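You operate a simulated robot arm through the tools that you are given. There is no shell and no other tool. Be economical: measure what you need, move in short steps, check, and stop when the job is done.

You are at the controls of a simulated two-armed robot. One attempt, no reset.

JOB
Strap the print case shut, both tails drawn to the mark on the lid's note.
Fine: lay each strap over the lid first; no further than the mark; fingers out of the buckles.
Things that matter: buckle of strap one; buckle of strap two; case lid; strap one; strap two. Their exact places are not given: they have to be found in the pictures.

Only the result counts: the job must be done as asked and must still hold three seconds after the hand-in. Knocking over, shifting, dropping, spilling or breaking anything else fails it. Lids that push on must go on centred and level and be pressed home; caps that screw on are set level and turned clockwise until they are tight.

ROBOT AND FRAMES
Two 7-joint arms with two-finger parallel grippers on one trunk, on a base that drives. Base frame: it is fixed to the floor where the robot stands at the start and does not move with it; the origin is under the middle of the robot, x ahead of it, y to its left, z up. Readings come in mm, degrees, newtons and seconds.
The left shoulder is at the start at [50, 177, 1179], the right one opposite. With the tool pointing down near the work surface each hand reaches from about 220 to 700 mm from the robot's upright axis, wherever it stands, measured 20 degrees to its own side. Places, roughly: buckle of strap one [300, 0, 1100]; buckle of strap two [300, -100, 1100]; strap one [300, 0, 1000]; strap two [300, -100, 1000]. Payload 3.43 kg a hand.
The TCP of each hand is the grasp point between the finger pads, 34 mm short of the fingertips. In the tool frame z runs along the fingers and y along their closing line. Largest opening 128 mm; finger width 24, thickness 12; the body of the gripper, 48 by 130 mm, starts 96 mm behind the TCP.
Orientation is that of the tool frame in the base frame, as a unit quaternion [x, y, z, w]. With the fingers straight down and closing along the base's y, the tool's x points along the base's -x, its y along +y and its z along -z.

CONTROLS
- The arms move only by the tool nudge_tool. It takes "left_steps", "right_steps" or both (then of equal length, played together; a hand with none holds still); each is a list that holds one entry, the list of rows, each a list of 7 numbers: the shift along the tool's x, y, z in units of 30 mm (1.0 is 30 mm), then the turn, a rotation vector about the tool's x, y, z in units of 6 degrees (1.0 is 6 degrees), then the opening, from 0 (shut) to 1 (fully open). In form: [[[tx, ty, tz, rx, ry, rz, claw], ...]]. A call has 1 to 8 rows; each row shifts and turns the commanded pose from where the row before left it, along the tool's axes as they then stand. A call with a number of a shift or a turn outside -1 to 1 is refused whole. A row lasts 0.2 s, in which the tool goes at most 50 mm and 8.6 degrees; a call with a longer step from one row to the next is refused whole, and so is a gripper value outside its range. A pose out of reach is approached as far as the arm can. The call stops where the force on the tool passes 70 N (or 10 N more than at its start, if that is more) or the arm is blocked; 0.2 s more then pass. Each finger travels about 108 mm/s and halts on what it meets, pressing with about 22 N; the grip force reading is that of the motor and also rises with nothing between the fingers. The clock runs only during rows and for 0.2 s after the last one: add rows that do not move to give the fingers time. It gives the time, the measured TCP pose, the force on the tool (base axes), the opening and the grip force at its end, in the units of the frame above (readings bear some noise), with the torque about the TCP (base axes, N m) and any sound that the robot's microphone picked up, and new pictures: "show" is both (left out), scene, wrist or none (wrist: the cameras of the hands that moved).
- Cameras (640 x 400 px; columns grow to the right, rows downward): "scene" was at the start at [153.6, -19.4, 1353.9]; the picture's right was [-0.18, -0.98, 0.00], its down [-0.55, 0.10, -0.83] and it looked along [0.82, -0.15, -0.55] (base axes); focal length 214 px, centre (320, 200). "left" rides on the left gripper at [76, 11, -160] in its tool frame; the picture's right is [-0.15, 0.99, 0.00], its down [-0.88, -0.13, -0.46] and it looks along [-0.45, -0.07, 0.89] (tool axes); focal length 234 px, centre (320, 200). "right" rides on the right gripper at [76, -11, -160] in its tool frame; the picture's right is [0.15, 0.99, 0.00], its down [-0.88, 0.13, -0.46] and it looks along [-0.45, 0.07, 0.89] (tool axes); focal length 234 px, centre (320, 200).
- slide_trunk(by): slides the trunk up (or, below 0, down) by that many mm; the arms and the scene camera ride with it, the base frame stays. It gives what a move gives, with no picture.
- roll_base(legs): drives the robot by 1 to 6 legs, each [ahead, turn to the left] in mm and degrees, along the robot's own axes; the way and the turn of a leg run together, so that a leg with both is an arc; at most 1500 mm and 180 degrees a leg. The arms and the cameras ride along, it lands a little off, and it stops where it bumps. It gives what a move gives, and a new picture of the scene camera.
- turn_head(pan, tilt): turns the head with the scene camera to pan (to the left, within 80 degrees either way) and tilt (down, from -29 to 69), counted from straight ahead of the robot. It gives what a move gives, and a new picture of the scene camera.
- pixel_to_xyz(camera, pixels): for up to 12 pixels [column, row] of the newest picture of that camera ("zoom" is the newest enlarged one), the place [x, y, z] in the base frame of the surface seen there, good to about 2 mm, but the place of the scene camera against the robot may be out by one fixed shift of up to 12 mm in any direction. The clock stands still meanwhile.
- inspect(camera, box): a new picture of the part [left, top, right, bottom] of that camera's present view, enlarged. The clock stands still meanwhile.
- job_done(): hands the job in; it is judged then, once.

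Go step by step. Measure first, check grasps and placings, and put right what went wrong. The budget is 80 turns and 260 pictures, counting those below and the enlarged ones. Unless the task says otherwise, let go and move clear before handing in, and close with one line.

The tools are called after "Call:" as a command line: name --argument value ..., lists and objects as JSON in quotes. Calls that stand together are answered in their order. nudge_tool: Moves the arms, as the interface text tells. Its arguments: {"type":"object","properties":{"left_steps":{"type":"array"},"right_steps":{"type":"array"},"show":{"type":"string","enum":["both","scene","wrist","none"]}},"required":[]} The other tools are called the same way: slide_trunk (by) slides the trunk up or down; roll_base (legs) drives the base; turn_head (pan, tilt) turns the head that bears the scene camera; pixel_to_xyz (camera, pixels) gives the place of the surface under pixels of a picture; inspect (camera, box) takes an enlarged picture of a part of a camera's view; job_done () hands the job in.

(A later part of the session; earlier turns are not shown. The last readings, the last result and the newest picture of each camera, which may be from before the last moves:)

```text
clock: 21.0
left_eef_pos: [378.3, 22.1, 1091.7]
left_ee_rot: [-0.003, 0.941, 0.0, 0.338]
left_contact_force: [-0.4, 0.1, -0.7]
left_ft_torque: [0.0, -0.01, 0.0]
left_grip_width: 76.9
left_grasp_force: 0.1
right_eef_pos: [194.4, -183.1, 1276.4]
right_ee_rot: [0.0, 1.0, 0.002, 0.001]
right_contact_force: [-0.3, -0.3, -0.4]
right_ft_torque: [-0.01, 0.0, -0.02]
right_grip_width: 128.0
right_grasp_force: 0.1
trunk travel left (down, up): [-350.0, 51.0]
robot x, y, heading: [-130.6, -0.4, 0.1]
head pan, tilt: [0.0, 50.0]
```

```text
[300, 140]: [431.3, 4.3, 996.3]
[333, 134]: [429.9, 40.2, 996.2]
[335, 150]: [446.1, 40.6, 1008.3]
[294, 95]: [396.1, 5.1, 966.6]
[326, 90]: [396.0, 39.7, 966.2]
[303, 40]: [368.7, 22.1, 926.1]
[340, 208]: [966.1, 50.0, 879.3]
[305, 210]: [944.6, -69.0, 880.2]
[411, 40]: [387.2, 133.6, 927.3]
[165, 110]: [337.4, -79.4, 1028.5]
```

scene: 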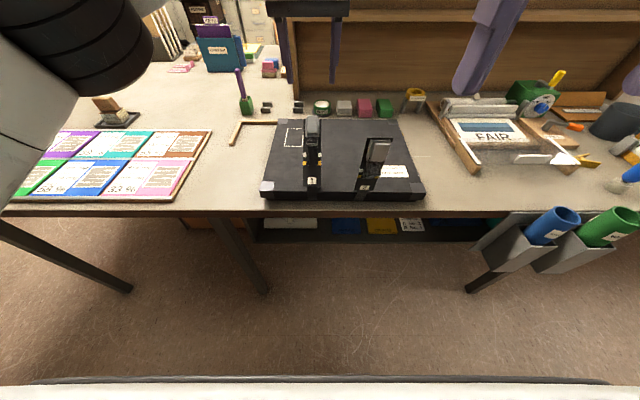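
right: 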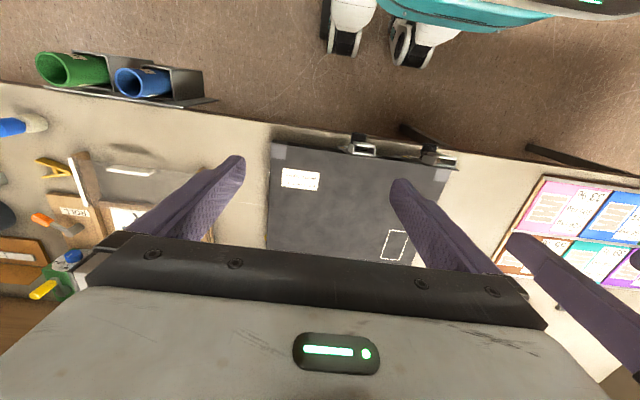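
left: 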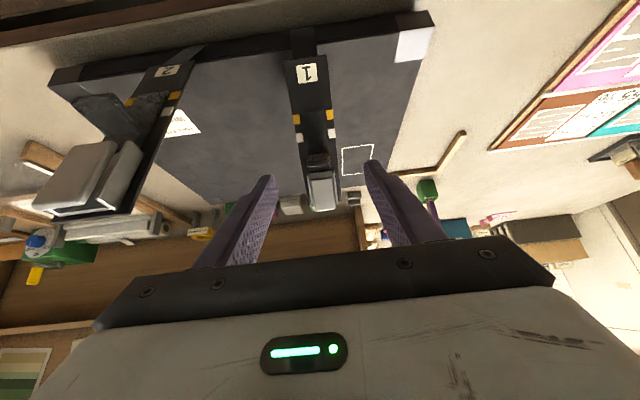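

Leaf 1 still lies at 50° with its centre at y≈22. I'll advance and grip its edges again.

Call:
nudge_tool --left_steps '[[[-0.125, 0, 0.9, 0, 0, 0, 0.6], [-0.125, 0, 0.9, 0, 0, 0, 0.6], [-0.125, 0, 0.9, 0, 0, 0, 0.6], [0, 0, 0, 0, 0, 0, 0.4], [0, 0, 0, 0, 0, 0, 0.25], [0, 0, 0, 0, 0, 0, 0.25], [0, 0, 0, 0, 0, 0, 0.25]]]' --show "wrist"

```text
clock: 22.6
left_eef_pos: [439.6, 20.8, 1035.5]
left_ee_rot: [-0.001, 0.941, 0.0, 0.337]
left_contact_force: [3.8, -7.8, 0.4]
left_ft_torque: [0.04, -0.22, -0.75]
left_grip_width: 43.5
left_grasp_force: 22.3
right_eef_pos: [194.4, -184.3, 1275.0]
right_ee_rot: [0.0, 1.0, 0.001, 0.0]
right_contact_force: [0.6, -0.3, 0.1]
right_ft_torque: [-0.04, 0.01, -0.02]
right_grip_width: 127.9
right_grasp_force: 0.0
trunk travel left (down, up): [-350.0, 51.0]
robot x, y, heading: [-131.2, -2.5, 0.0]
head pan, tilt: [0.0, 50.0]
```

left: 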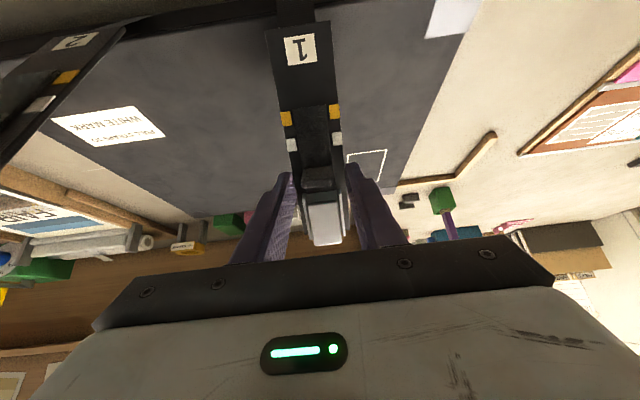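

Leaf 1 is gripped again with low forces and the hand within reach. I'll swing it 30° more.

Call:
nudge_tool --left_steps '[[[-0.06, 0, 0.49, 0, 1, 0, 0.25], [-0.07, 0, 0.49, 0, 1, 0, 0.25], [-0.07, 0, 0.49, 0, 1, 0, 0.25], [-0.07, 0, 0.49, 0, 1, 0, 0.25], [-0.07, 0, 0.49, 0, 1, 0, 0.25]]]' --show "wrist"

```text
clock: 23.8
left_eef_pos: [482.2, 18.3, 975.8]
left_ee_rot: [-0.001, 0.997, 0.0, 0.079]
left_contact_force: [-0.3, -12.1, 1.8]
left_ft_torque: [0.13, 0.47, -0.34]
left_grip_width: 43.7
left_grasp_force: 21.4
right_eef_pos: [194.3, -185.5, 1275.8]
right_ee_rot: [0.0, 1.0, 0.002, 0.001]
right_contact_force: [0.4, -0.2, 0.1]
right_ft_torque: [-0.02, 0.01, 0.02]
right_grip_width: 128.1
right_grasp_force: 0.1
trunk travel left (down, up): [-350.0, 51.0]
robot x, y, heading: [-129.2, 1.6, -0.0]
head pan, tilt: [0.0, 50.0]
```

left: 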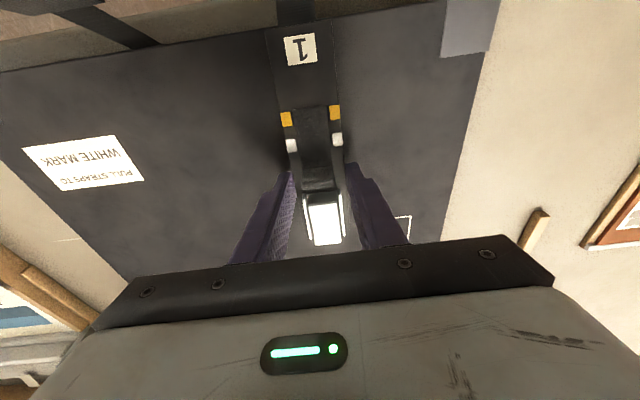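

The leaf is nearly flat (panel z≈950 against lid 926) with little force. I'll do one more step, open, and back out to see.

Call:
nudge_tool --left_steps '[[[-0.07, 0, 0.42, 0, 1, 0, 0.25], [0, 0, 0, 0, 0, 0, 0.25], [0, 0, 0, 0, 0, 0, 0.6], [0, 0, 0, 0, 0, 0, 0.6], [0, 0, 0, 0, 0, 0, 0.6], [0, 0, -1, 0, 0, 0, 0.6], [0, 0, -1, 0, 0, 0, 0.6], [0, 0, -1, 0, 0, 0, 0.6]]]' --show "both"

Call:
inspect --camera "scene" --box '[245, 110, 435, 220]'

```text
clock: 25.6
left_eef_pos: [481.1, 20.5, 1053.6]
left_ee_rot: [-0.002, 1.0, 0.001, 0.03]
left_contact_force: [-0.3, -0.7, -0.6]
left_ft_torque: [-0.04, -0.04, -0.03]
left_grip_width: 77.0
left_grasp_force: 0.1
right_eef_pos: [194.2, -182.3, 1275.3]
right_ee_rot: [0.0, 1.0, 0.001, 0.001]
right_contact_force: [-0.2, 0.1, 0.0]
right_ft_torque: [0.02, 0.01, 0.01]
right_grip_width: 128.1
right_grasp_force: 0.0
trunk travel left (down, up): [-350.0, 51.0]
robot x, y, heading: [-131.4, 1.2, 0.3]
head pan, tilt: [0.0, 50.0]
```

scene: 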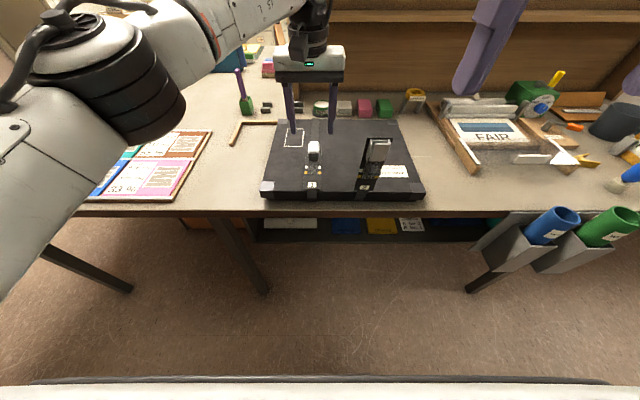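
left: 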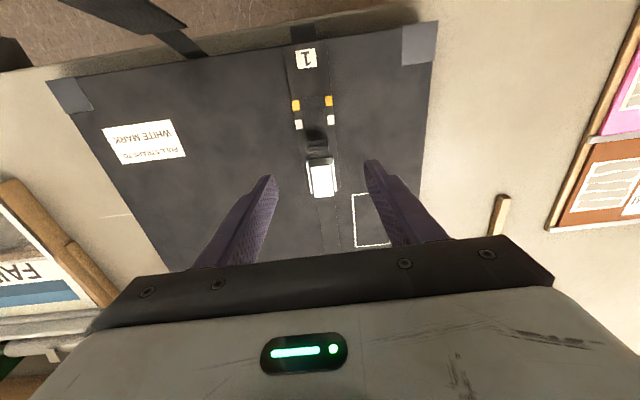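

```text
3.37 times, centred on (340, 165) of scene
```

zoom: 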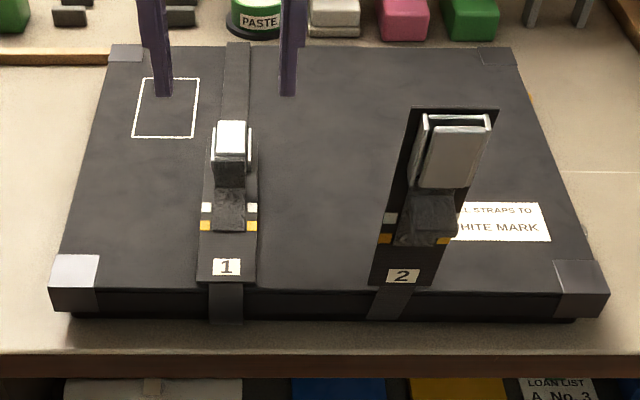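

Leaf 1 now lies flat with its band running over the lid. Next is strap 2 with the right hand: I'll clear the left hand upward and to the left while pitching the right hand 42° and moving it over to y≈−98.

Call:
nudge_tool --left_steps '[[[0, 0.6, -1, 0, 0, 0, 0.6], [0, 0.6, -1, 0, 0, 0, 0.6], [0, 0.6, -1, 0, 0, 0, 0.6], [0, 0.6, -1, 0, 0, 0, 0.6], [0, 0.6, -1, 0, 0, 0, 0.6], [0, 0.6, -1, 0, 0, 0, 0.6], [0, 0.6, -1, 0, 0, 0, 0.6]]]' --right_steps '[[[0, 0.4, 0, 0, -1, 0, 0.6], [0, 0.4, 0, 0, -1, 0, 0.6], [0, 0.4, 0, 0, -1, 0, 0.6], [0, 0.4, 0, 0, -1, 0, 0.6], [0, 0.4, 0, 0, -1, 0, 0.6], [0, 0.4, 0, 0, -1, 0, 0.6], [0, 0.4, 0, 0, -1, 0, 0.6]]]' --show "wrist"

```text
clock: 27.2
left_eef_pos: [451.2, 150.7, 1256.2]
left_ee_rot: [-0.002, 1.0, 0.0, 0.03]
left_contact_force: [0.3, 0.0, -0.8]
left_ft_torque: [0.0, 0.0, 0.02]
left_grip_width: 76.8
left_grasp_force: 0.1
left hand out of reach, approached as far as the arm can: row 6, 7
right_eef_pos: [194.3, -98.2, 1275.7]
right_ee_rot: [0.001, 0.933, 0.0, 0.36]
right_contact_force: [-0.1, -0.6, -0.4]
right_ft_torque: [0.01, -0.02, 0.0]
right_grip_width: 77.2
right_grasp_force: 0.1
trunk travel left (down, up): [-350.0, 51.0]
robot x, y, heading: [-129.8, 1.1, 0.1]
head pan, tilt: [0.0, 50.0]
```

right: 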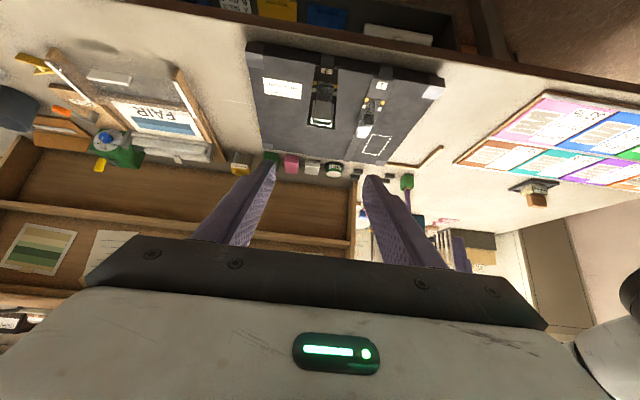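
left: 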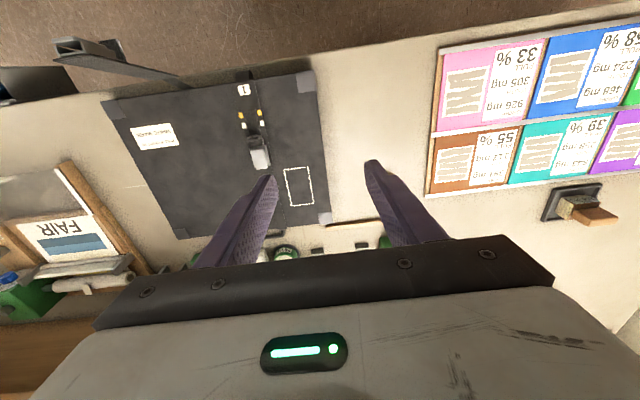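

I'll measure leaf 2 with the right camera, and leaf 1's parts in its laid state as well.

Call:
inspect --camera "right" --box '[240, 35, 450, 170]'

Call:
nudge_tool --right_steps '[[[0.345, 0, 0.9, 0, 0, 0, 0.6], [0.345, 0, 0.9, 0, 0, 0, 0.6], [0.345, 0, 0.9, 0, 0, 0, 0.6], [0.345, 0, 0.9, 0, 0, 0, 0.6], [0.3, 0, 0.6, 0, 0, 0, 0.6]]]' --show "wrist"

```text
2.96 times, centred on (345, 102) of right
```

zoom: 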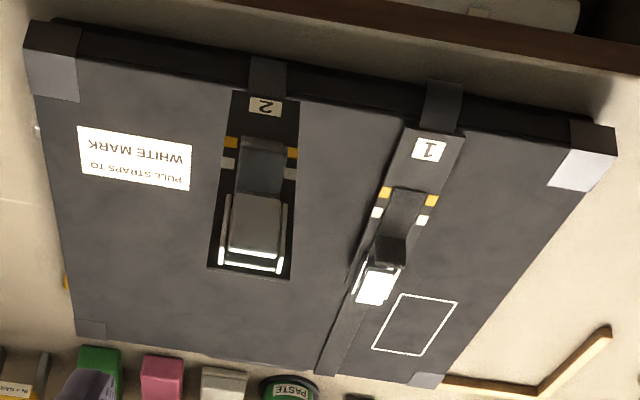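

```text
clock: 28.4
left_eef_pos: [452.3, 151.6, 1254.3]
left_ee_rot: [-0.002, 1.0, 0.0, 0.03]
left_contact_force: [0.2, -0.3, -1.1]
left_ft_torque: [-0.04, 0.04, 0.0]
left_grip_width: 76.9
left_grasp_force: 0.1
right_eef_pos: [243.2, -100.0, 1149.2]
right_ee_rot: [0.0, 0.933, 0.0, 0.36]
right_contact_force: [-0.2, 0.4, 0.4]
right_ft_torque: [-0.02, 0.01, 0.03]
right_grip_width: 76.8
right_grasp_force: 0.0
trunk travel left (down, up): [-350.0, 51.0]
robot x, y, heading: [-127.9, -0.3, 0.1]
head pan, tilt: [0.0, 50.0]
```

right: 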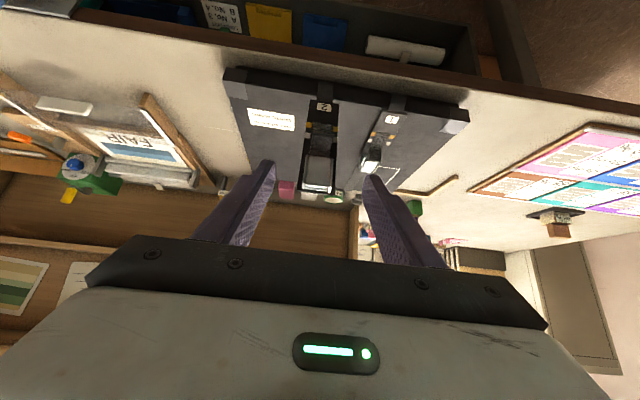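

Call:
inspect --camera "right" --box '[220, 60, 400, 200]'

Call:
pixel_to_xyz --camera "right" --pixels '[[304, 188], [333, 190], [306, 150], [337, 133], [335, 150], [310, 106], [337, 106], [324, 95]]'

```text
2.86 times, centred on (310, 130) of right
```

zoom: 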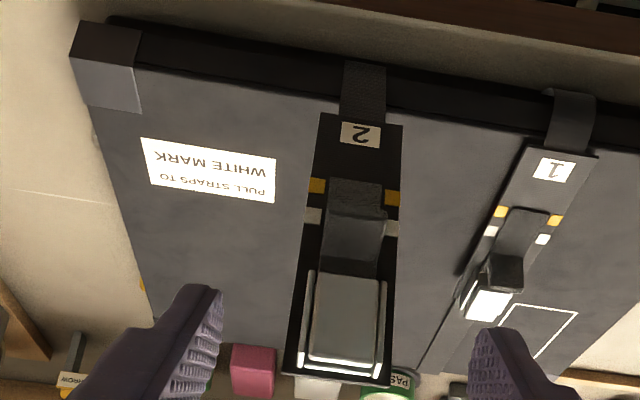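

```text
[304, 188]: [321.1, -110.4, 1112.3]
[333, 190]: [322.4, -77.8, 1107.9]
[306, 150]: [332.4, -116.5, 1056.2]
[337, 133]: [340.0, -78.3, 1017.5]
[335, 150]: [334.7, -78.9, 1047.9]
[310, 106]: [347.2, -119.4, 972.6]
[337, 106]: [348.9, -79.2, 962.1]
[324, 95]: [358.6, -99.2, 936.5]
```

Leaf 2 spans y −119..−78, at x≈331 when z=1065. I'll advance along the fingers and grip its edges.

Call:
nudge_tool --right_steps '[[[-0.07, 0.04, 0.8, 0, 0, 0, 0.6], [-0.07, 0, 0.8, 0, 0, 0, 0.6], [-0.07, 0, 0.8, 0, 0, 0, 0.6], [-0.07, 0, 0.8, 0, 0, 0, 0.6], [0, 0, 0, 0, 0, 0, 0.4], [0, 0, 0, 0, 0, 0, 0.25], [0, 0, 0, 0, 0, 0, 0.25], [0, 0, 0, 0, 0, 0, 0.25]]]' --show "wrist"

Call:
inspect --camera "right" --box '[220, 60, 400, 260]'

```text
clock: 30.2
left_eef_pos: [452.5, 149.8, 1255.1]
left_ee_rot: [-0.003, 1.0, 0.0, 0.03]
left_contact_force: [-0.5, 0.7, 0.4]
left_ft_torque: [-0.03, -0.02, 0.01]
left_grip_width: 76.6
left_grasp_force: 0.1
right_eef_pos: [313.1, -99.4, 1083.3]
right_ee_rot: [0.001, 0.933, 0.0, 0.36]
right_contact_force: [1.7, -5.1, 1.1]
right_ft_torque: [-0.86, -0.12, -0.21]
right_grip_width: 43.3
right_grasp_force: 22.2
trunk travel left (down, up): [-350.0, 51.0]
robot x, y, heading: [-127.3, -0.3, 0.1]
head pan, tilt: [0.0, 50.0]
```

right: 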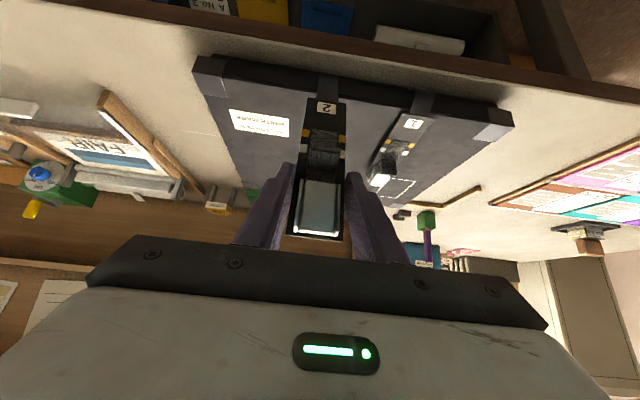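

```text
2.00 times, centred on (310, 160) of right
```

zoom: 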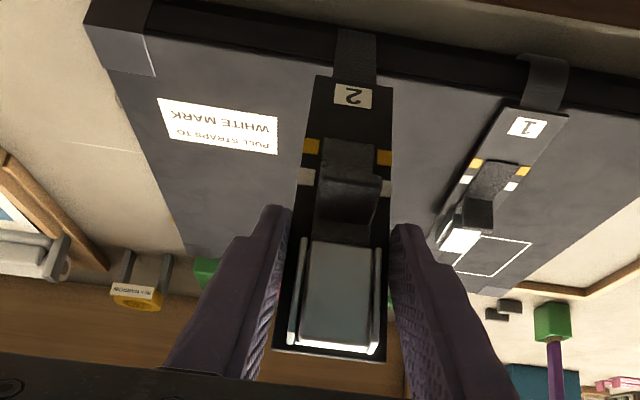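

Leaf 2 is held at 43.3 mm, clear of the buckle. I'll swing it about its hinge at (360, 922) in a first half-arc.

Call:
nudge_tool --right_steps '[[[-0.513, 0, 0.284, 0, 1, 0, 0.25], [-0.513, 0, 0.284, 0, 1, 0, 0.25], [-0.513, 0, 0.284, 0, 1, 0, 0.25], [-0.513, 0, 0.284, 0, 1, 0, 0.25]]]' --show "wrist"

```text
clock: 31.2
left_eef_pos: [452.2, 149.9, 1253.1]
left_ee_rot: [-0.003, 1.0, 0.001, 0.031]
left_contact_force: [0.6, 0.1, -1.0]
left_ft_torque: [0.01, 0.01, -0.01]
left_grip_width: 76.7
left_grasp_force: 0.0
right_eef_pos: [382.8, -98.7, 1085.8]
right_ee_rot: [0.0, 0.988, 0.001, 0.154]
right_contact_force: [-5.3, -6.1, 0.2]
right_ft_torque: [0.58, 0.6, -0.43]
right_grip_width: 43.5
right_grasp_force: 21.1
trunk travel left (down, up): [-350.0, 51.0]
robot x, y, heading: [-134.4, -1.4, 0.4]
head pan, tilt: [0.0, 50.0]
```

right: 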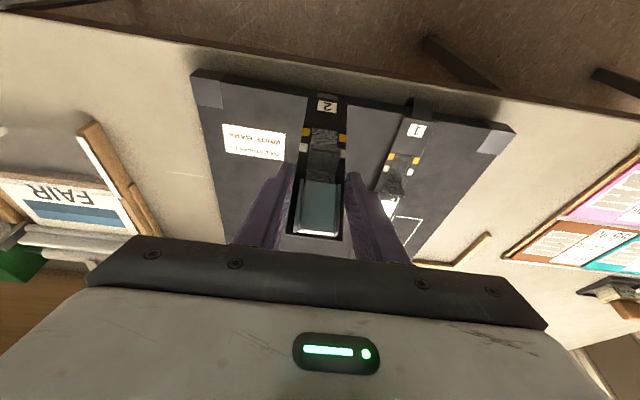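

Call:
nudge_tool --right_steps '[[[-0.5, 0, 0.284, 0, 1, 0, 0.25], [-0.5, 0, 0.284, 0, 1, 0, 0.25], [-0.5, 0, 0.284, 0, 1, 0, 0.25], [-0.5, 0, 0.284, 0, 1, 0, 0.25]]]' --show "both"

```text
clock: 32.2
left_eef_pos: [453.4, 150.2, 1254.2]
left_ee_rot: [-0.003, 1.0, 0.0, 0.029]
left_contact_force: [0.0, -0.1, 0.1]
left_ft_torque: [-0.04, -0.01, -0.01]
left_grip_width: 76.9
left_grasp_force: 0.1
right_eef_pos: [446.9, -98.5, 1063.8]
right_ee_rot: [0.001, 0.999, 0.001, -0.052]
right_contact_force: [-4.6, -1.8, 0.2]
right_ft_torque: [-0.05, -0.32, -0.59]
right_grip_width: 43.7
right_grasp_force: 21.9
trunk travel left (down, up): [-350.0, 51.0]
robot x, y, heading: [-132.2, -4.3, 0.2]
head pan, tilt: [0.0, 50.0]
```

scene: 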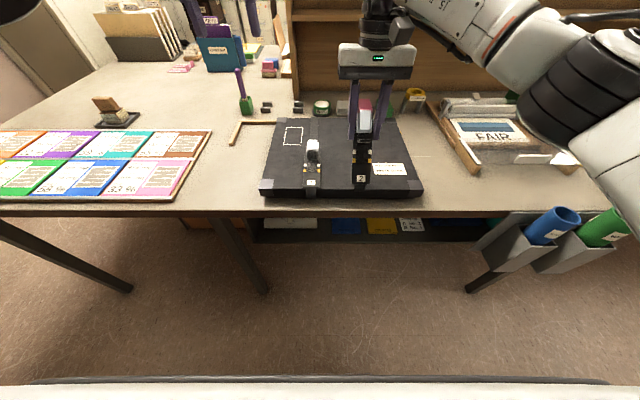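
right: 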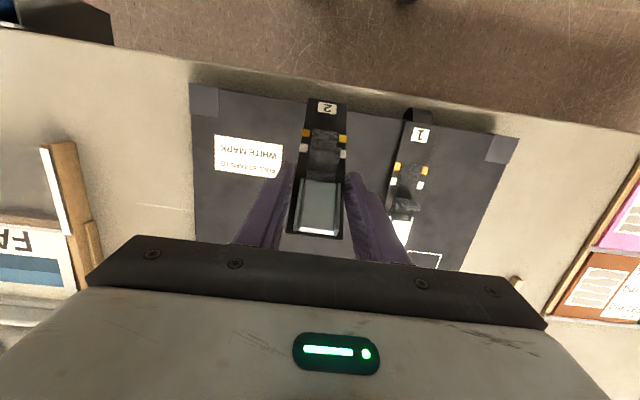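

Forces are low and leaf 2 is about 38° past upright. I'll carry the grip point down the rest of the arc with the tool kept upright, letting the leaf pivot in the pads.

Call:
nudge_tool --right_steps '[[[-0.5, 0, 0.34, 0, 0, 0, 0.25], [-0.455, 0, 0.407, 0, 0, 0, 0.25], [-0.395, 0, 0.45, 0, 0, 0, 0.25], [-0.34, 0, 0.503, 0, 0, 0, 0.25], [-0.275, 0, 0.55, 0, 0, 0, 0.25], [-0.2, 0, 0.56, 0, 0, 0, 0.25]]]' --show "both"

```text
clock: 33.6
left_eef_pos: [453.2, 151.5, 1254.2]
left_ee_rot: [-0.003, 1.0, -0.001, 0.028]
left_contact_force: [0.0, -1.0, -0.1]
left_ft_torque: [-0.02, 0.01, 0.0]
left_grip_width: 76.8
left_grasp_force: 0.0
right_eef_pos: [492.2, -99.0, 973.0]
right_ee_rot: [-0.001, 0.999, 0.001, -0.051]
right_contact_force: [16.9, 8.6, 5.7]
right_ft_torque: [0.65, 0.23, -0.54]
right_grip_width: 43.6
right_grasp_force: 21.8
right hand out of reach, approached as far as the arm can: row 4, 5, 6
trunk travel left (down, up): [-350.0, 51.0]
robot x, y, heading: [-132.3, -1.2, 0.1]
head pan, tilt: [0.0, 50.0]
```

scene: 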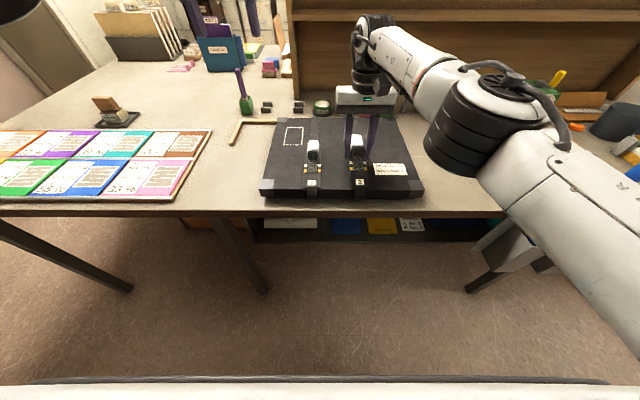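
right: 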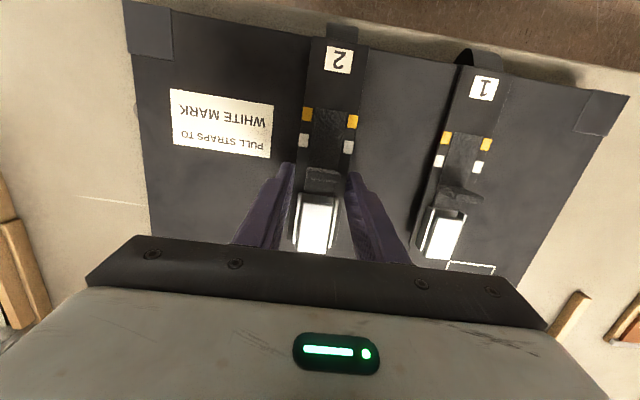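

The leaf is near flat (panel z≈947) with a slight reach limit. I'll lower a touch while easing back, open, and retreat.

Call:
nudge_tool --right_steps '[[[0.1, 0, 0.25, 0, 0, 0, 0.25], [0, 0, 0, 0, 0, 0, 0.25], [0, 0, 0, 0, 0, 0, 0.6], [0, 0, 0, 0, 0, 0, 0.6], [0, 0, 0, 0, 0, 0, 0.6], [0, 0, -1, 0, 0, 0, 0.6], [0, 0, -1, 0, 0, 0, 0.6], [0, 0, -1, 0, 0, 0, 0.6]]]' --show "both"

Call:
inspect --camera "scene" --box '[245, 110, 435, 220]'

```text
clock: 35.4
left_eef_pos: [452.3, 149.7, 1255.0]
left_ee_rot: [-0.003, 1.0, 0.0, 0.03]
left_contact_force: [0.5, 0.0, -0.5]
left_ft_torque: [0.0, 0.01, 0.0]
left_grip_width: 76.4
left_grasp_force: 0.1
right_eef_pos: [482.4, -109.5, 1053.6]
right_ee_rot: [0.001, 0.999, 0.001, -0.053]
right_contact_force: [0.3, -0.3, 0.3]
right_ft_torque: [-0.01, 0.02, 0.02]
right_grip_width: 77.0
right_grasp_force: 0.1
right hand out of reach, approached as far as the arm can: row 7, 8
trunk travel left (down, up): [-350.0, 51.0]
robot x, y, heading: [-129.4, -3.3, -0.2]
head pan, tilt: [0.0, 50.0]
```

scene: 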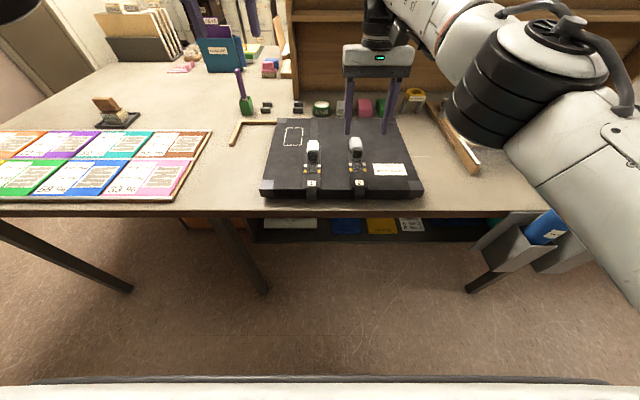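
right: 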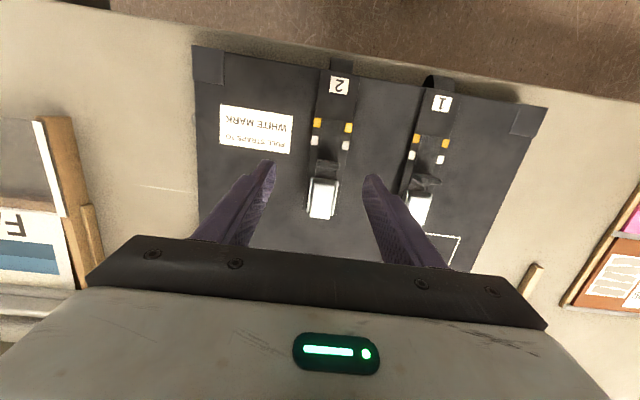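

```text
3.37 times, centred on (340, 165) of scene
```

zoom: 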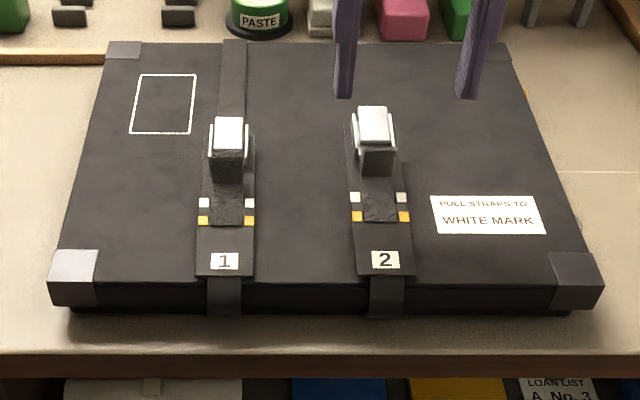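

Strap 1 shows its band reaching the lid's back, but strap 2 doesn't yet. I'll check how flat each leaf is.

Call:
inspect --camera "right" --box '[300, 60, 470, 240]'

Call:
pixel_to_xyz --camera "zoom" --pixels '[[95, 120], [170, 130], [80, 185], [150, 195], [65, 350], [130, 355], [60, 310], [348, 190], [420, 200], [312, 290], [85, 250], [70, 380]]'

```text
2.22 times, centred on (385, 150) of right
```

zoom: 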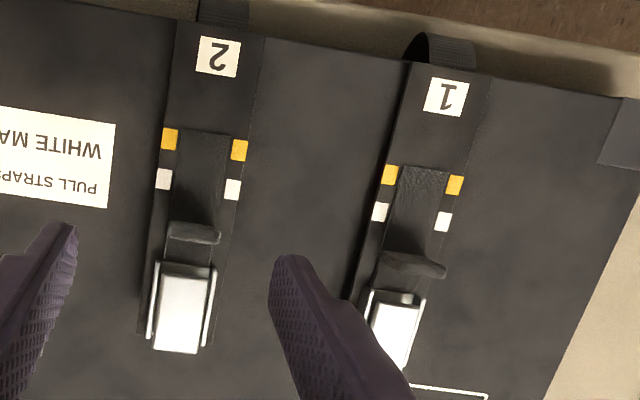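

```text
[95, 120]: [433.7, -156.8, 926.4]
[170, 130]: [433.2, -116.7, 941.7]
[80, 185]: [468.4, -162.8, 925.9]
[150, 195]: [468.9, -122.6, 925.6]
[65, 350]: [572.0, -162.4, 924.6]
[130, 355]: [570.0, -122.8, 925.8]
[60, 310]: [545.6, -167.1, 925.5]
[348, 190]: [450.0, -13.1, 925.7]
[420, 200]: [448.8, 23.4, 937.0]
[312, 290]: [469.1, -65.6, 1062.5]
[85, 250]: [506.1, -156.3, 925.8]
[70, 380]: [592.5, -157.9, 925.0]
```

Call:
pixel_to_xyz --camera "zoom" --pixels '[[182, 100], [190, 70], [158, 230], [145, 325], [218, 330], [190, 240], [165, 180], [400, 130], [372, 230], [355, 295], [380, 210], [415, 270]]'

```text
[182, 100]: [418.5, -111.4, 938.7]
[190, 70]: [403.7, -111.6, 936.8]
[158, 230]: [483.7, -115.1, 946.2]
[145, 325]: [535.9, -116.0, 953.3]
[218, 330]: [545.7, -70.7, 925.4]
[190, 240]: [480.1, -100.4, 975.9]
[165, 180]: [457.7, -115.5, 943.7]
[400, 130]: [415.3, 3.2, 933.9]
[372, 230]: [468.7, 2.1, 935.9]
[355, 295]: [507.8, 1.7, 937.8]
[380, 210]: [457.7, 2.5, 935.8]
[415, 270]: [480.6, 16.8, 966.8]
```

Leaf 1 is flat (z 934–938), but leaf 2 still slopes up from 937 to 953. I'll drive forward 60 mm for reach and regrip leaf 2 lower to bring it down.

Call:
roll_base --legs '[[60, 0]]'

```text
clock: 36.4
left_eef_pos: [512.4, 151.3, 1253.9]
left_ee_rot: [-0.002, 1.0, 0.0, 0.03]
left_contact_force: [0.3, 0.1, -0.6]
left_ft_torque: [0.0, 0.06, 0.04]
left_grip_width: 76.3
left_grasp_force: 0.1
right_eef_pos: [544.4, -107.9, 1053.1]
right_ee_rot: [-0.001, 0.999, 0.001, -0.052]
right_contact_force: [-0.1, -0.1, -0.4]
right_ft_torque: [0.0, 0.02, 0.02]
right_grip_width: 76.8
right_grasp_force: 0.0
trunk travel left (down, up): [-350.0, 51.0]
robot x, y, heading: [-68.8, 3.0, 0.0]
head pan, tilt: [0.0, 50.0]
```

scene: 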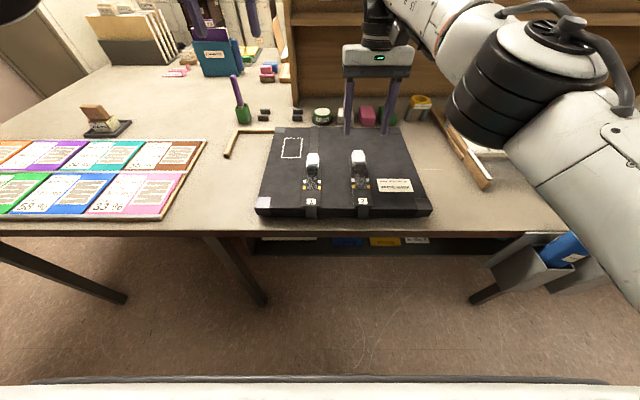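

Call:
nudge_tool --right_steps '[[[0.8, 0.18, 0, 0, -1, 0, 0.6], [0.8, 0.17, 0, 0, 0, 0, 0.6], [0, 0, 0.8, 0, 0, 0, 0.6], [0, 0, 0.8, 0, 0, 0, 0.6], [0, 0, 0.5, 0, 0, 0, 0.6]]]' --show "wrist"

```text
clock: 37.6
left_eef_pos: [510.8, 150.8, 1253.1]
left_ee_rot: [-0.002, 1.0, 0.001, 0.029]
left_contact_force: [0.0, 0.6, -0.4]
left_ft_torque: [0.0, 0.0, 0.0]
left_grip_width: 76.8
left_grasp_force: 0.1
right_eef_pos: [493.2, -98.2, 991.6]
right_ee_rot: [0.0, 1.0, 0.001, 0.001]
right_contact_force: [0.6, -0.5, -0.3]
right_ft_torque: [0.02, 0.01, -0.02]
right_grip_width: 77.1
right_grasp_force: 0.1
right hand out of reach, approached as far as the arm can: row 1
trunk travel left (down, up): [-350.0, 51.0]
robot x, y, heading: [-75.1, 2.8, 0.1]
head pan, tilt: [0.0, 50.0]
```

right: 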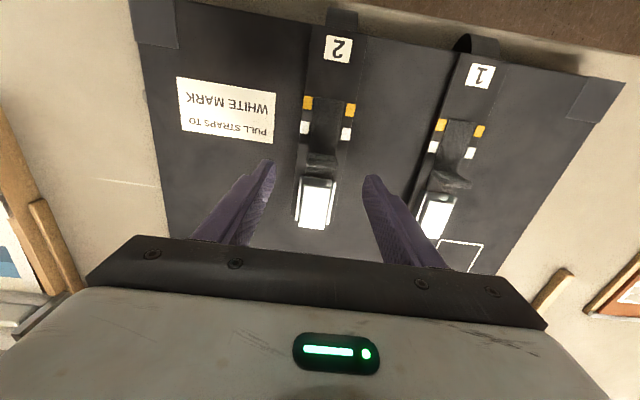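

Centred on leaf 2. I'll grip just its edges, lower about 14 mm, release and lift.

Call:
nudge_tool --right_steps '[[[0, 0, 0.55, 0, 0, 0, 0.6], [0, 0, 0, 0, 0, 0, 0.3], [0, 0, 0, 0, 0, 0, 0.25], [0, 0, 0, 0, 0, 0, 0.25], [0, 0, 0.23, 0, 0, 0, 0.25], [0, 0, 0.22, 0, 0, 0, 0.25], [0, 0, 0.03, 0, 0, 0, 0.25]]]' --show "wrist"

Call:
nudge_tool --right_steps '[[[0, 0, 0, 0, 0, 0, 0.5], [0, 0, 0, 0, 0, 0, 0.6], [0, 0, 0, 0, 0, 0, 0.6], [0, 0, -1, 0, 0, 0, 0.6], [0, 0, -1, 0, 0, 0, 0.6], [0, 0, -1, 0, 0, 0, 0.6]]]' --show "wrist"

Call:
inspect --camera "right" --box '[270, 0, 520, 240]'

Call:
inspect --camera "scene" --box '[245, 115, 435, 235]'

```text
clock: 39.2
left_eef_pos: [511.6, 150.1, 1254.6]
left_ee_rot: [-0.002, 1.0, 0.001, 0.03]
left_contact_force: [-0.1, -0.3, -0.1]
left_ft_torque: [0.01, -0.01, 0.01]
left_grip_width: 76.6
left_grasp_force: 0.0
right_eef_pos: [496.3, -100.3, 962.7]
right_ee_rot: [0.0, 1.0, 0.0, 0.0]
right_contact_force: [6.7, -9.3, 6.5]
right_ft_torque: [-0.1, 0.46, -0.42]
right_grip_width: 43.9
right_grasp_force: 21.5
trunk travel left (down, up): [-350.0, 51.0]
robot x, y, heading: [-69.4, -1.4, 0.1]
head pan, tilt: [0.0, 50.0]
```

right: 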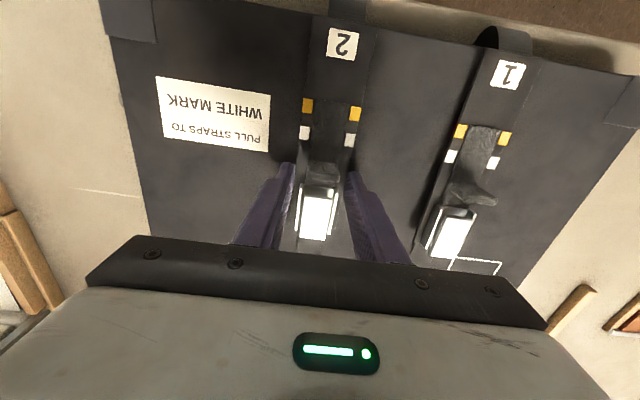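

```text
clock: 40.6
left_eef_pos: [510.9, 150.7, 1254.5]
left_ee_rot: [-0.003, 1.0, 0.0, 0.03]
left_contact_force: [-0.2, 0.0, 0.9]
left_ft_torque: [-0.01, 0.01, 0.04]
left_grip_width: 77.0
left_grasp_force: 0.0
right_eef_pos: [493.0, -96.0, 1053.4]
right_ee_rot: [0.0, 1.0, 0.0, 0.001]
right_contact_force: [-0.6, 0.4, -0.5]
right_ft_torque: [0.02, -0.03, 0.01]
right_grip_width: 76.9
right_grasp_force: 0.1
trunk travel left (down, up): [-350.0, 51.0]
robot x, y, heading: [-72.6, -2.0, 0.0]
head pan, tilt: [0.0, 50.0]
```

right: 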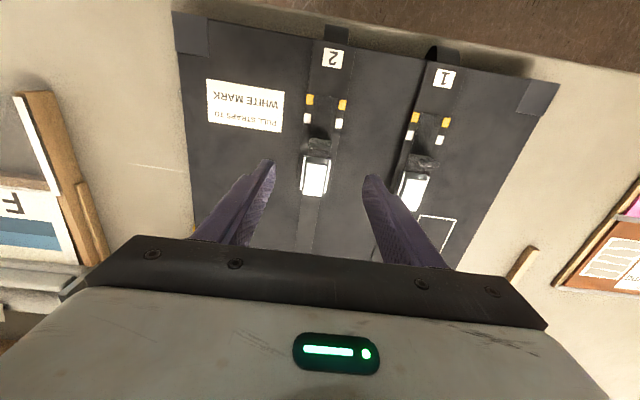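

```text
1.67 times, centred on (395, 120) of right
```

zoom: 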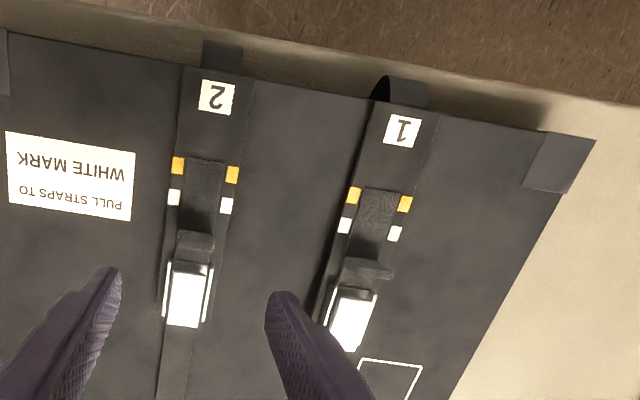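

```text
3.33 times, centred on (340, 175) of scene
```

zoom: 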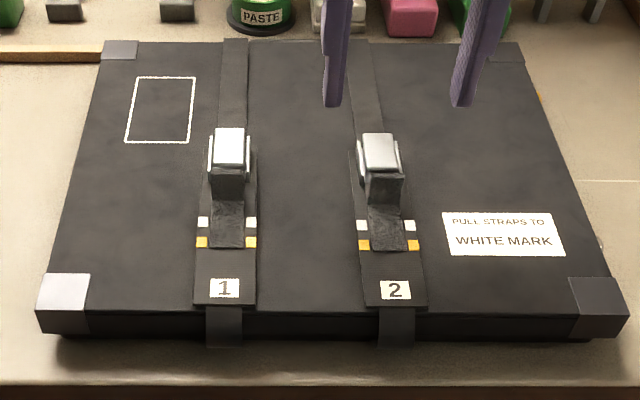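

Both straps now lie over the lid with bands to the back edge. Each tail tab stands just in front of its buckle and has to be drawn toward me to the white marks. I'll measure the tabs, marks and buckle fronts.

Call:
inspect --camera "right" --box '[290, 80, 370, 200]'

Call:
pixel_to_xyz --camera "right" --pixels '[[307, 118], [339, 124], [310, 99], [343, 104], [309, 138], [330, 141], [308, 147], [329, 151], [312, 158], [303, 165], [329, 168], [325, 125]]'

Call:
pixel_to_xyz --camera "right" --pixels '[[409, 135], [439, 140], [414, 117], [446, 122], [411, 155], [437, 163], [424, 158], [408, 165], [432, 170], [405, 180], [430, 185], [425, 140]]'

```text
3.33 times, centred on (330, 140) of right
```

zoom: 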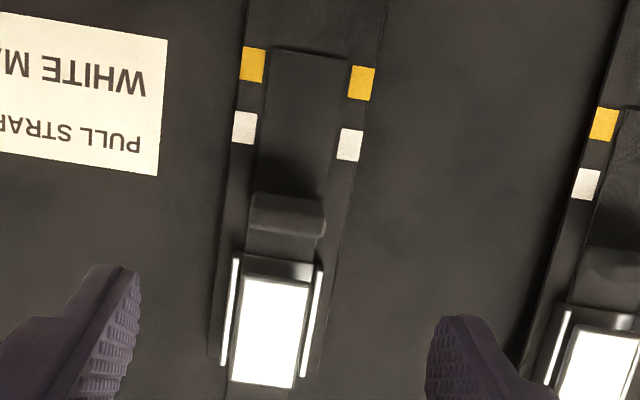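

```text
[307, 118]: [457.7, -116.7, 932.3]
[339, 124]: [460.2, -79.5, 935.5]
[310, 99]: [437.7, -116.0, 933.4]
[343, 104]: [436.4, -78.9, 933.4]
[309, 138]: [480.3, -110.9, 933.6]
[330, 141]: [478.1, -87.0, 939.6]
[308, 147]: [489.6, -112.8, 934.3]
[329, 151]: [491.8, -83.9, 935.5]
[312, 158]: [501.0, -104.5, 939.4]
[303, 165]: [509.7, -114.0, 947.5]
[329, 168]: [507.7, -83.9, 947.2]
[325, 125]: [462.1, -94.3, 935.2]
```

```text
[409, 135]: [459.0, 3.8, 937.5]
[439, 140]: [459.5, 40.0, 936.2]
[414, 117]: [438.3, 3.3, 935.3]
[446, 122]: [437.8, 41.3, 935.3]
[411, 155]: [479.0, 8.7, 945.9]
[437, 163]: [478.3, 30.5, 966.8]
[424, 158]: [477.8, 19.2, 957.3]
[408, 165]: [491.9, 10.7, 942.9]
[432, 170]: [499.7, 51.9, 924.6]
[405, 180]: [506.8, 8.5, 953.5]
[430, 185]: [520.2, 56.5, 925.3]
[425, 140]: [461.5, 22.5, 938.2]
```

Strap 2's tab front face is at x≈478–480, y −111..−86, its white marks are at x≈459, and the buckle frame starts at x≈497. I'll grip the tab by its side edges with the fingers centred at x≈472, clear of the buckle.

Call:
nudge_tool --right_steps '[[[0.7, -0.07, 0, 0, 0, 0, 0.45], [0, 0, 0.9, 0, 0, 0, 0.45], [0, 0, 0.9, 0, 0, 0, 0.45], [0, 0, 0.78, 0, 0, 0, 0.45], [0, 0, 0, 0, 0, 0, 0.45]]]' --show "wrist"

Call:
inspect --camera "right" --box '[240, 60, 400, 260]'

```text
clock: 41.8
left_eef_pos: [510.3, 151.3, 1255.1]
left_ee_rot: [-0.003, 1.0, 0.0, 0.03]
left_contact_force: [0.7, 0.3, 0.0]
left_ft_torque: [-0.03, 0.01, -0.01]
left_grip_width: 76.9
left_grasp_force: 0.2
right_eef_pos: [472.0, -100.2, 973.6]
right_ee_rot: [-0.001, 1.0, 0.0, 0.0]
right_contact_force: [-1.2, -0.7, -0.2]
right_ft_torque: [0.03, 0.04, -0.03]
right_grip_width: 57.7
right_grasp_force: 0.0
trunk travel left (down, up): [-350.0, 51.0]
robot x, y, heading: [-72.0, -0.8, 0.3]
head pan, tilt: [0.0, 50.0]
```

right: 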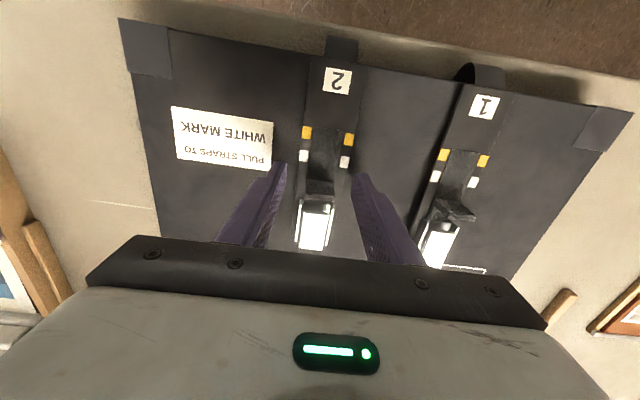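

```text
2.00 times, centred on (320, 160) of right
```

zoom: 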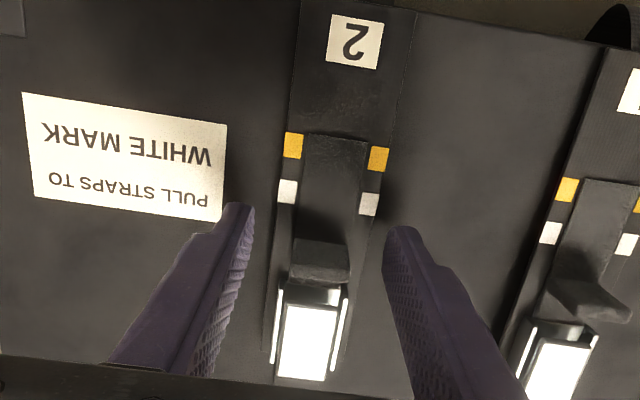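

Call:
nudge_tool --right_steps '[[[0, 0.05, 0, 0, 0, 0, 0.25], [0, 0, 0, 0, 0, 0, 0.15], [0, 0, 0, 0, 0, 0, 0.12], [0, 0, 0, 0, 0, 0, 0.12], [0, 0, 0, 0, 0, 0, 0.12]]]' --show "wrist"

Call:
inspect --camera "right" --box '[240, 60, 400, 260]'

```text
clock: 43.0
left_eef_pos: [511.4, 150.5, 1254.2]
left_ee_rot: [-0.002, 1.0, 0.0, 0.03]
left_contact_force: [0.4, 0.2, 0.8]
left_ft_torque: [-0.02, 0.02, -0.03]
left_grip_width: 76.8
left_grasp_force: 0.0
right_eef_pos: [472.6, -97.5, 973.7]
right_ee_rot: [-0.001, 1.0, 0.0, 0.0]
right_contact_force: [0.5, -2.1, 0.1]
right_ft_torque: [-0.07, 0.02, -0.05]
right_grip_width: 24.1
right_grasp_force: 22.4
trunk travel left (down, up): [-350.0, 51.0]
robot x, y, heading: [-70.4, -1.1, 0.3]
head pan, tilt: [0.0, 50.0]
```

right: 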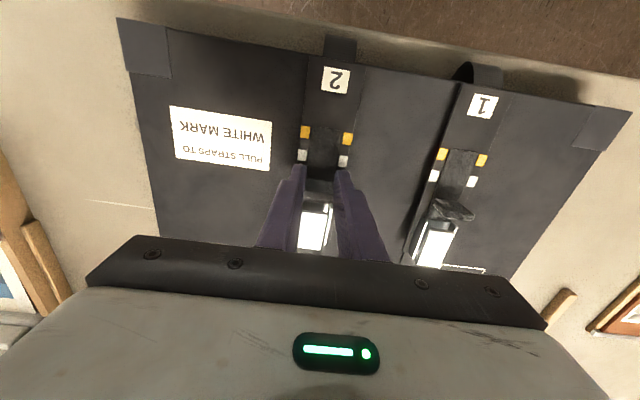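

```text
2.00 times, centred on (320, 160) of right
```

zoom: 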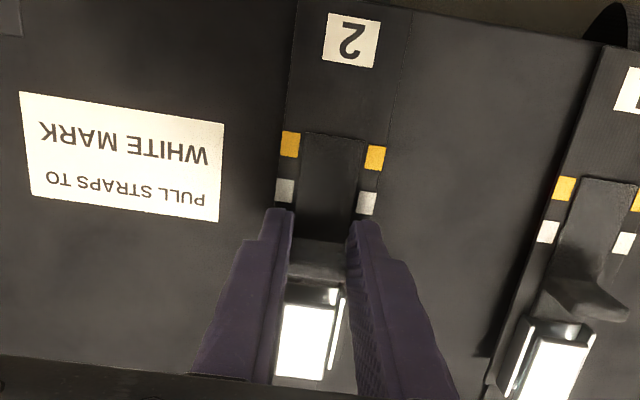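

The tab is gripped (24 mm). I'll pull it about 9 mm toward me as a test.

Call:
nudge_tool --right_steps '[[[0.15, 0, 0, 0, 0, 0, 0.12], [0.15, 0, 0, 0, 0, 0, 0.12], [0, 0, 0, 0, 0, 0, 0.12]]]' --show "wrist"

Call:
inspect --camera "right" --box '[240, 60, 400, 260]'

Call:
pixel_to_xyz --camera "right" --pixels '[[302, 155], [344, 160], [436, 175], [470, 181], [306, 132], [441, 152]]'

```text
clock: 43.8
left_eef_pos: [510.5, 150.6, 1254.5]
left_ee_rot: [-0.003, 1.0, 0.0, 0.03]
left_contact_force: [0.4, -1.2, -0.1]
left_ft_torque: [0.02, 0.03, -0.04]
left_grip_width: 77.1
left_grasp_force: 0.0
right_eef_pos: [464.7, -98.4, 973.7]
right_ee_rot: [0.0, 1.0, 0.0, 0.0]
right_contact_force: [1.7, -4.3, 0.4]
right_ft_torque: [-0.16, -0.2, -0.1]
right_grip_width: 24.1
right_grasp_force: 22.2
trunk travel left (down, up): [-350.0, 51.0]
robot x, y, heading: [-72.9, -0.3, 0.3]
head pan, tilt: [0.0, 50.0]
```

right: 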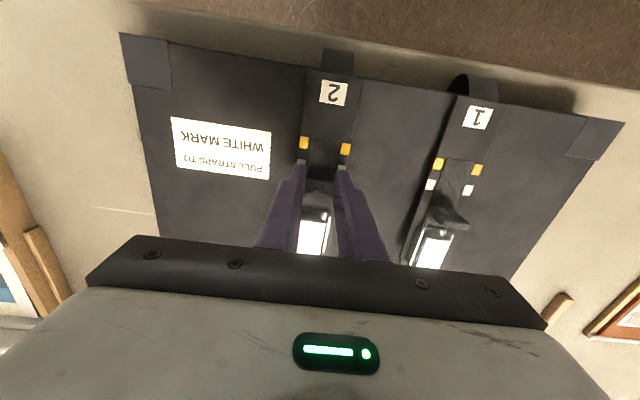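

```text
2.00 times, centred on (320, 160) of right
```

zoom: 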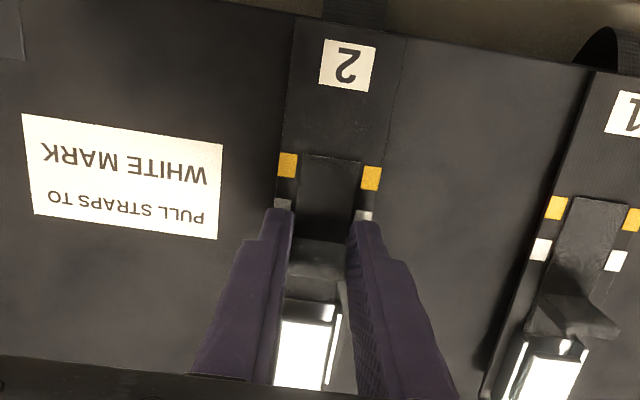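

```text
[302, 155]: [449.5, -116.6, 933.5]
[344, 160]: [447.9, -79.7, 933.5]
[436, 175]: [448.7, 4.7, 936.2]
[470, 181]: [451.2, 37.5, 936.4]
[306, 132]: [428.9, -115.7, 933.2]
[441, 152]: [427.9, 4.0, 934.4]
```

Call:
pixel_to_xyz --camera "right" --pixels '[[304, 142], [345, 149], [438, 164], [477, 170], [430, 184], [468, 190], [320, 156], [320, 193], [330, 210]]'

```text
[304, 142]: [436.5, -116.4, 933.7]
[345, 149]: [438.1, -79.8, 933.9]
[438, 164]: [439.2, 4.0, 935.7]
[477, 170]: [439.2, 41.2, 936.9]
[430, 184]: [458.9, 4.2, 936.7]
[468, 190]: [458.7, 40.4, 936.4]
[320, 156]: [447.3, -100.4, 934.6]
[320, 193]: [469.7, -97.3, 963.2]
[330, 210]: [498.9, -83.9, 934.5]
```

The tab moved 8 mm (face 478→470) with little force and the case stayed put. I'll draw 9 mm more and inspect.

Call:
nudge_tool --right_steps '[[[0.15, 0, 0, 0, 0, 0, 0.12], [0.15, 0, 0, 0, 0, 0, 0.12], [0, 0, 0, 0, 0, 0, 0.12]]]' --show "both"

Call:
inspect --camera "right" --box '[270, 100, 370, 220]'

Call:
inspect --camera "scene" --box '[295, 140, 385, 225]'

```text
clock: 44.6
left_eef_pos: [512.5, 149.7, 1254.5]
left_ee_rot: [-0.002, 1.0, 0.001, 0.029]
left_contact_force: [0.1, 0.6, -1.0]
left_ft_torque: [0.01, -0.01, 0.04]
left_grip_width: 76.7
left_grasp_force: 0.1
right_eef_pos: [455.1, -98.2, 973.3]
right_ee_rot: [-0.001, 1.0, 0.001, 0.0]
right_contact_force: [1.0, -3.5, 0.1]
right_ft_torque: [-0.11, -0.25, -0.05]
right_grip_width: 23.9
right_grasp_force: 22.0
trunk travel left (down, up): [-350.0, 51.0]
robot x, y, heading: [-70.4, -2.0, 0.2]
head pan, tilt: [0.0, 50.0]
```

scene: 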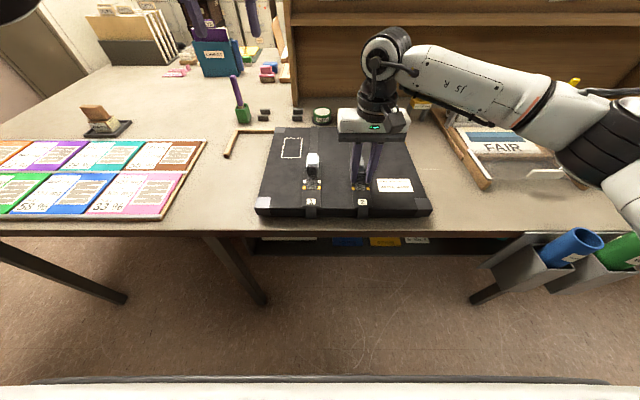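
right: 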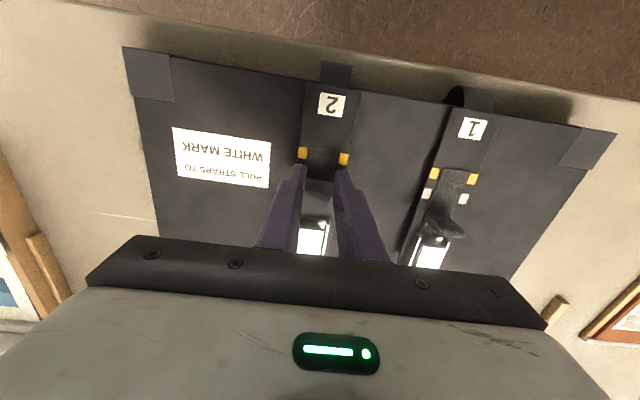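

```text
3.33 times, centred on (320, 160) of right
```

zoom: 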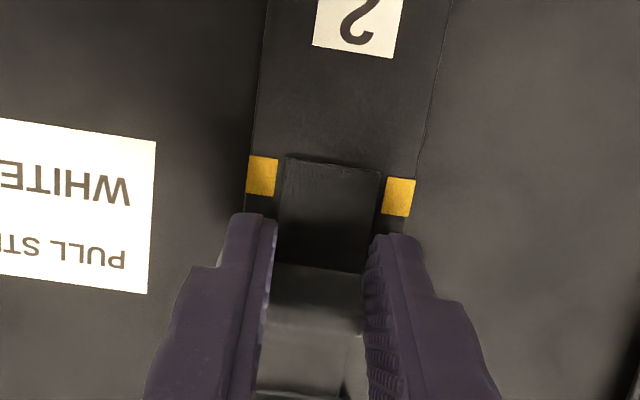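

```text
4.71 times, centred on (340, 182) of scene
```

zoom: 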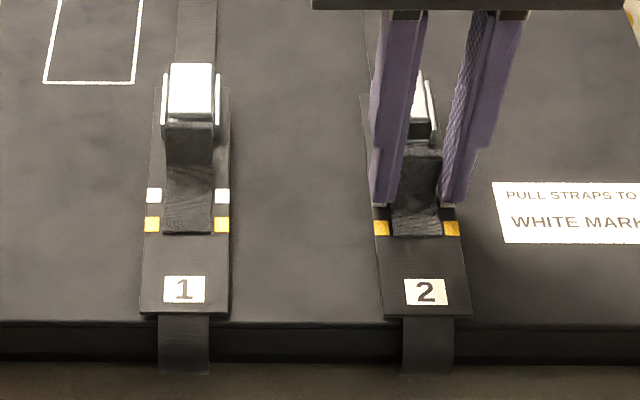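

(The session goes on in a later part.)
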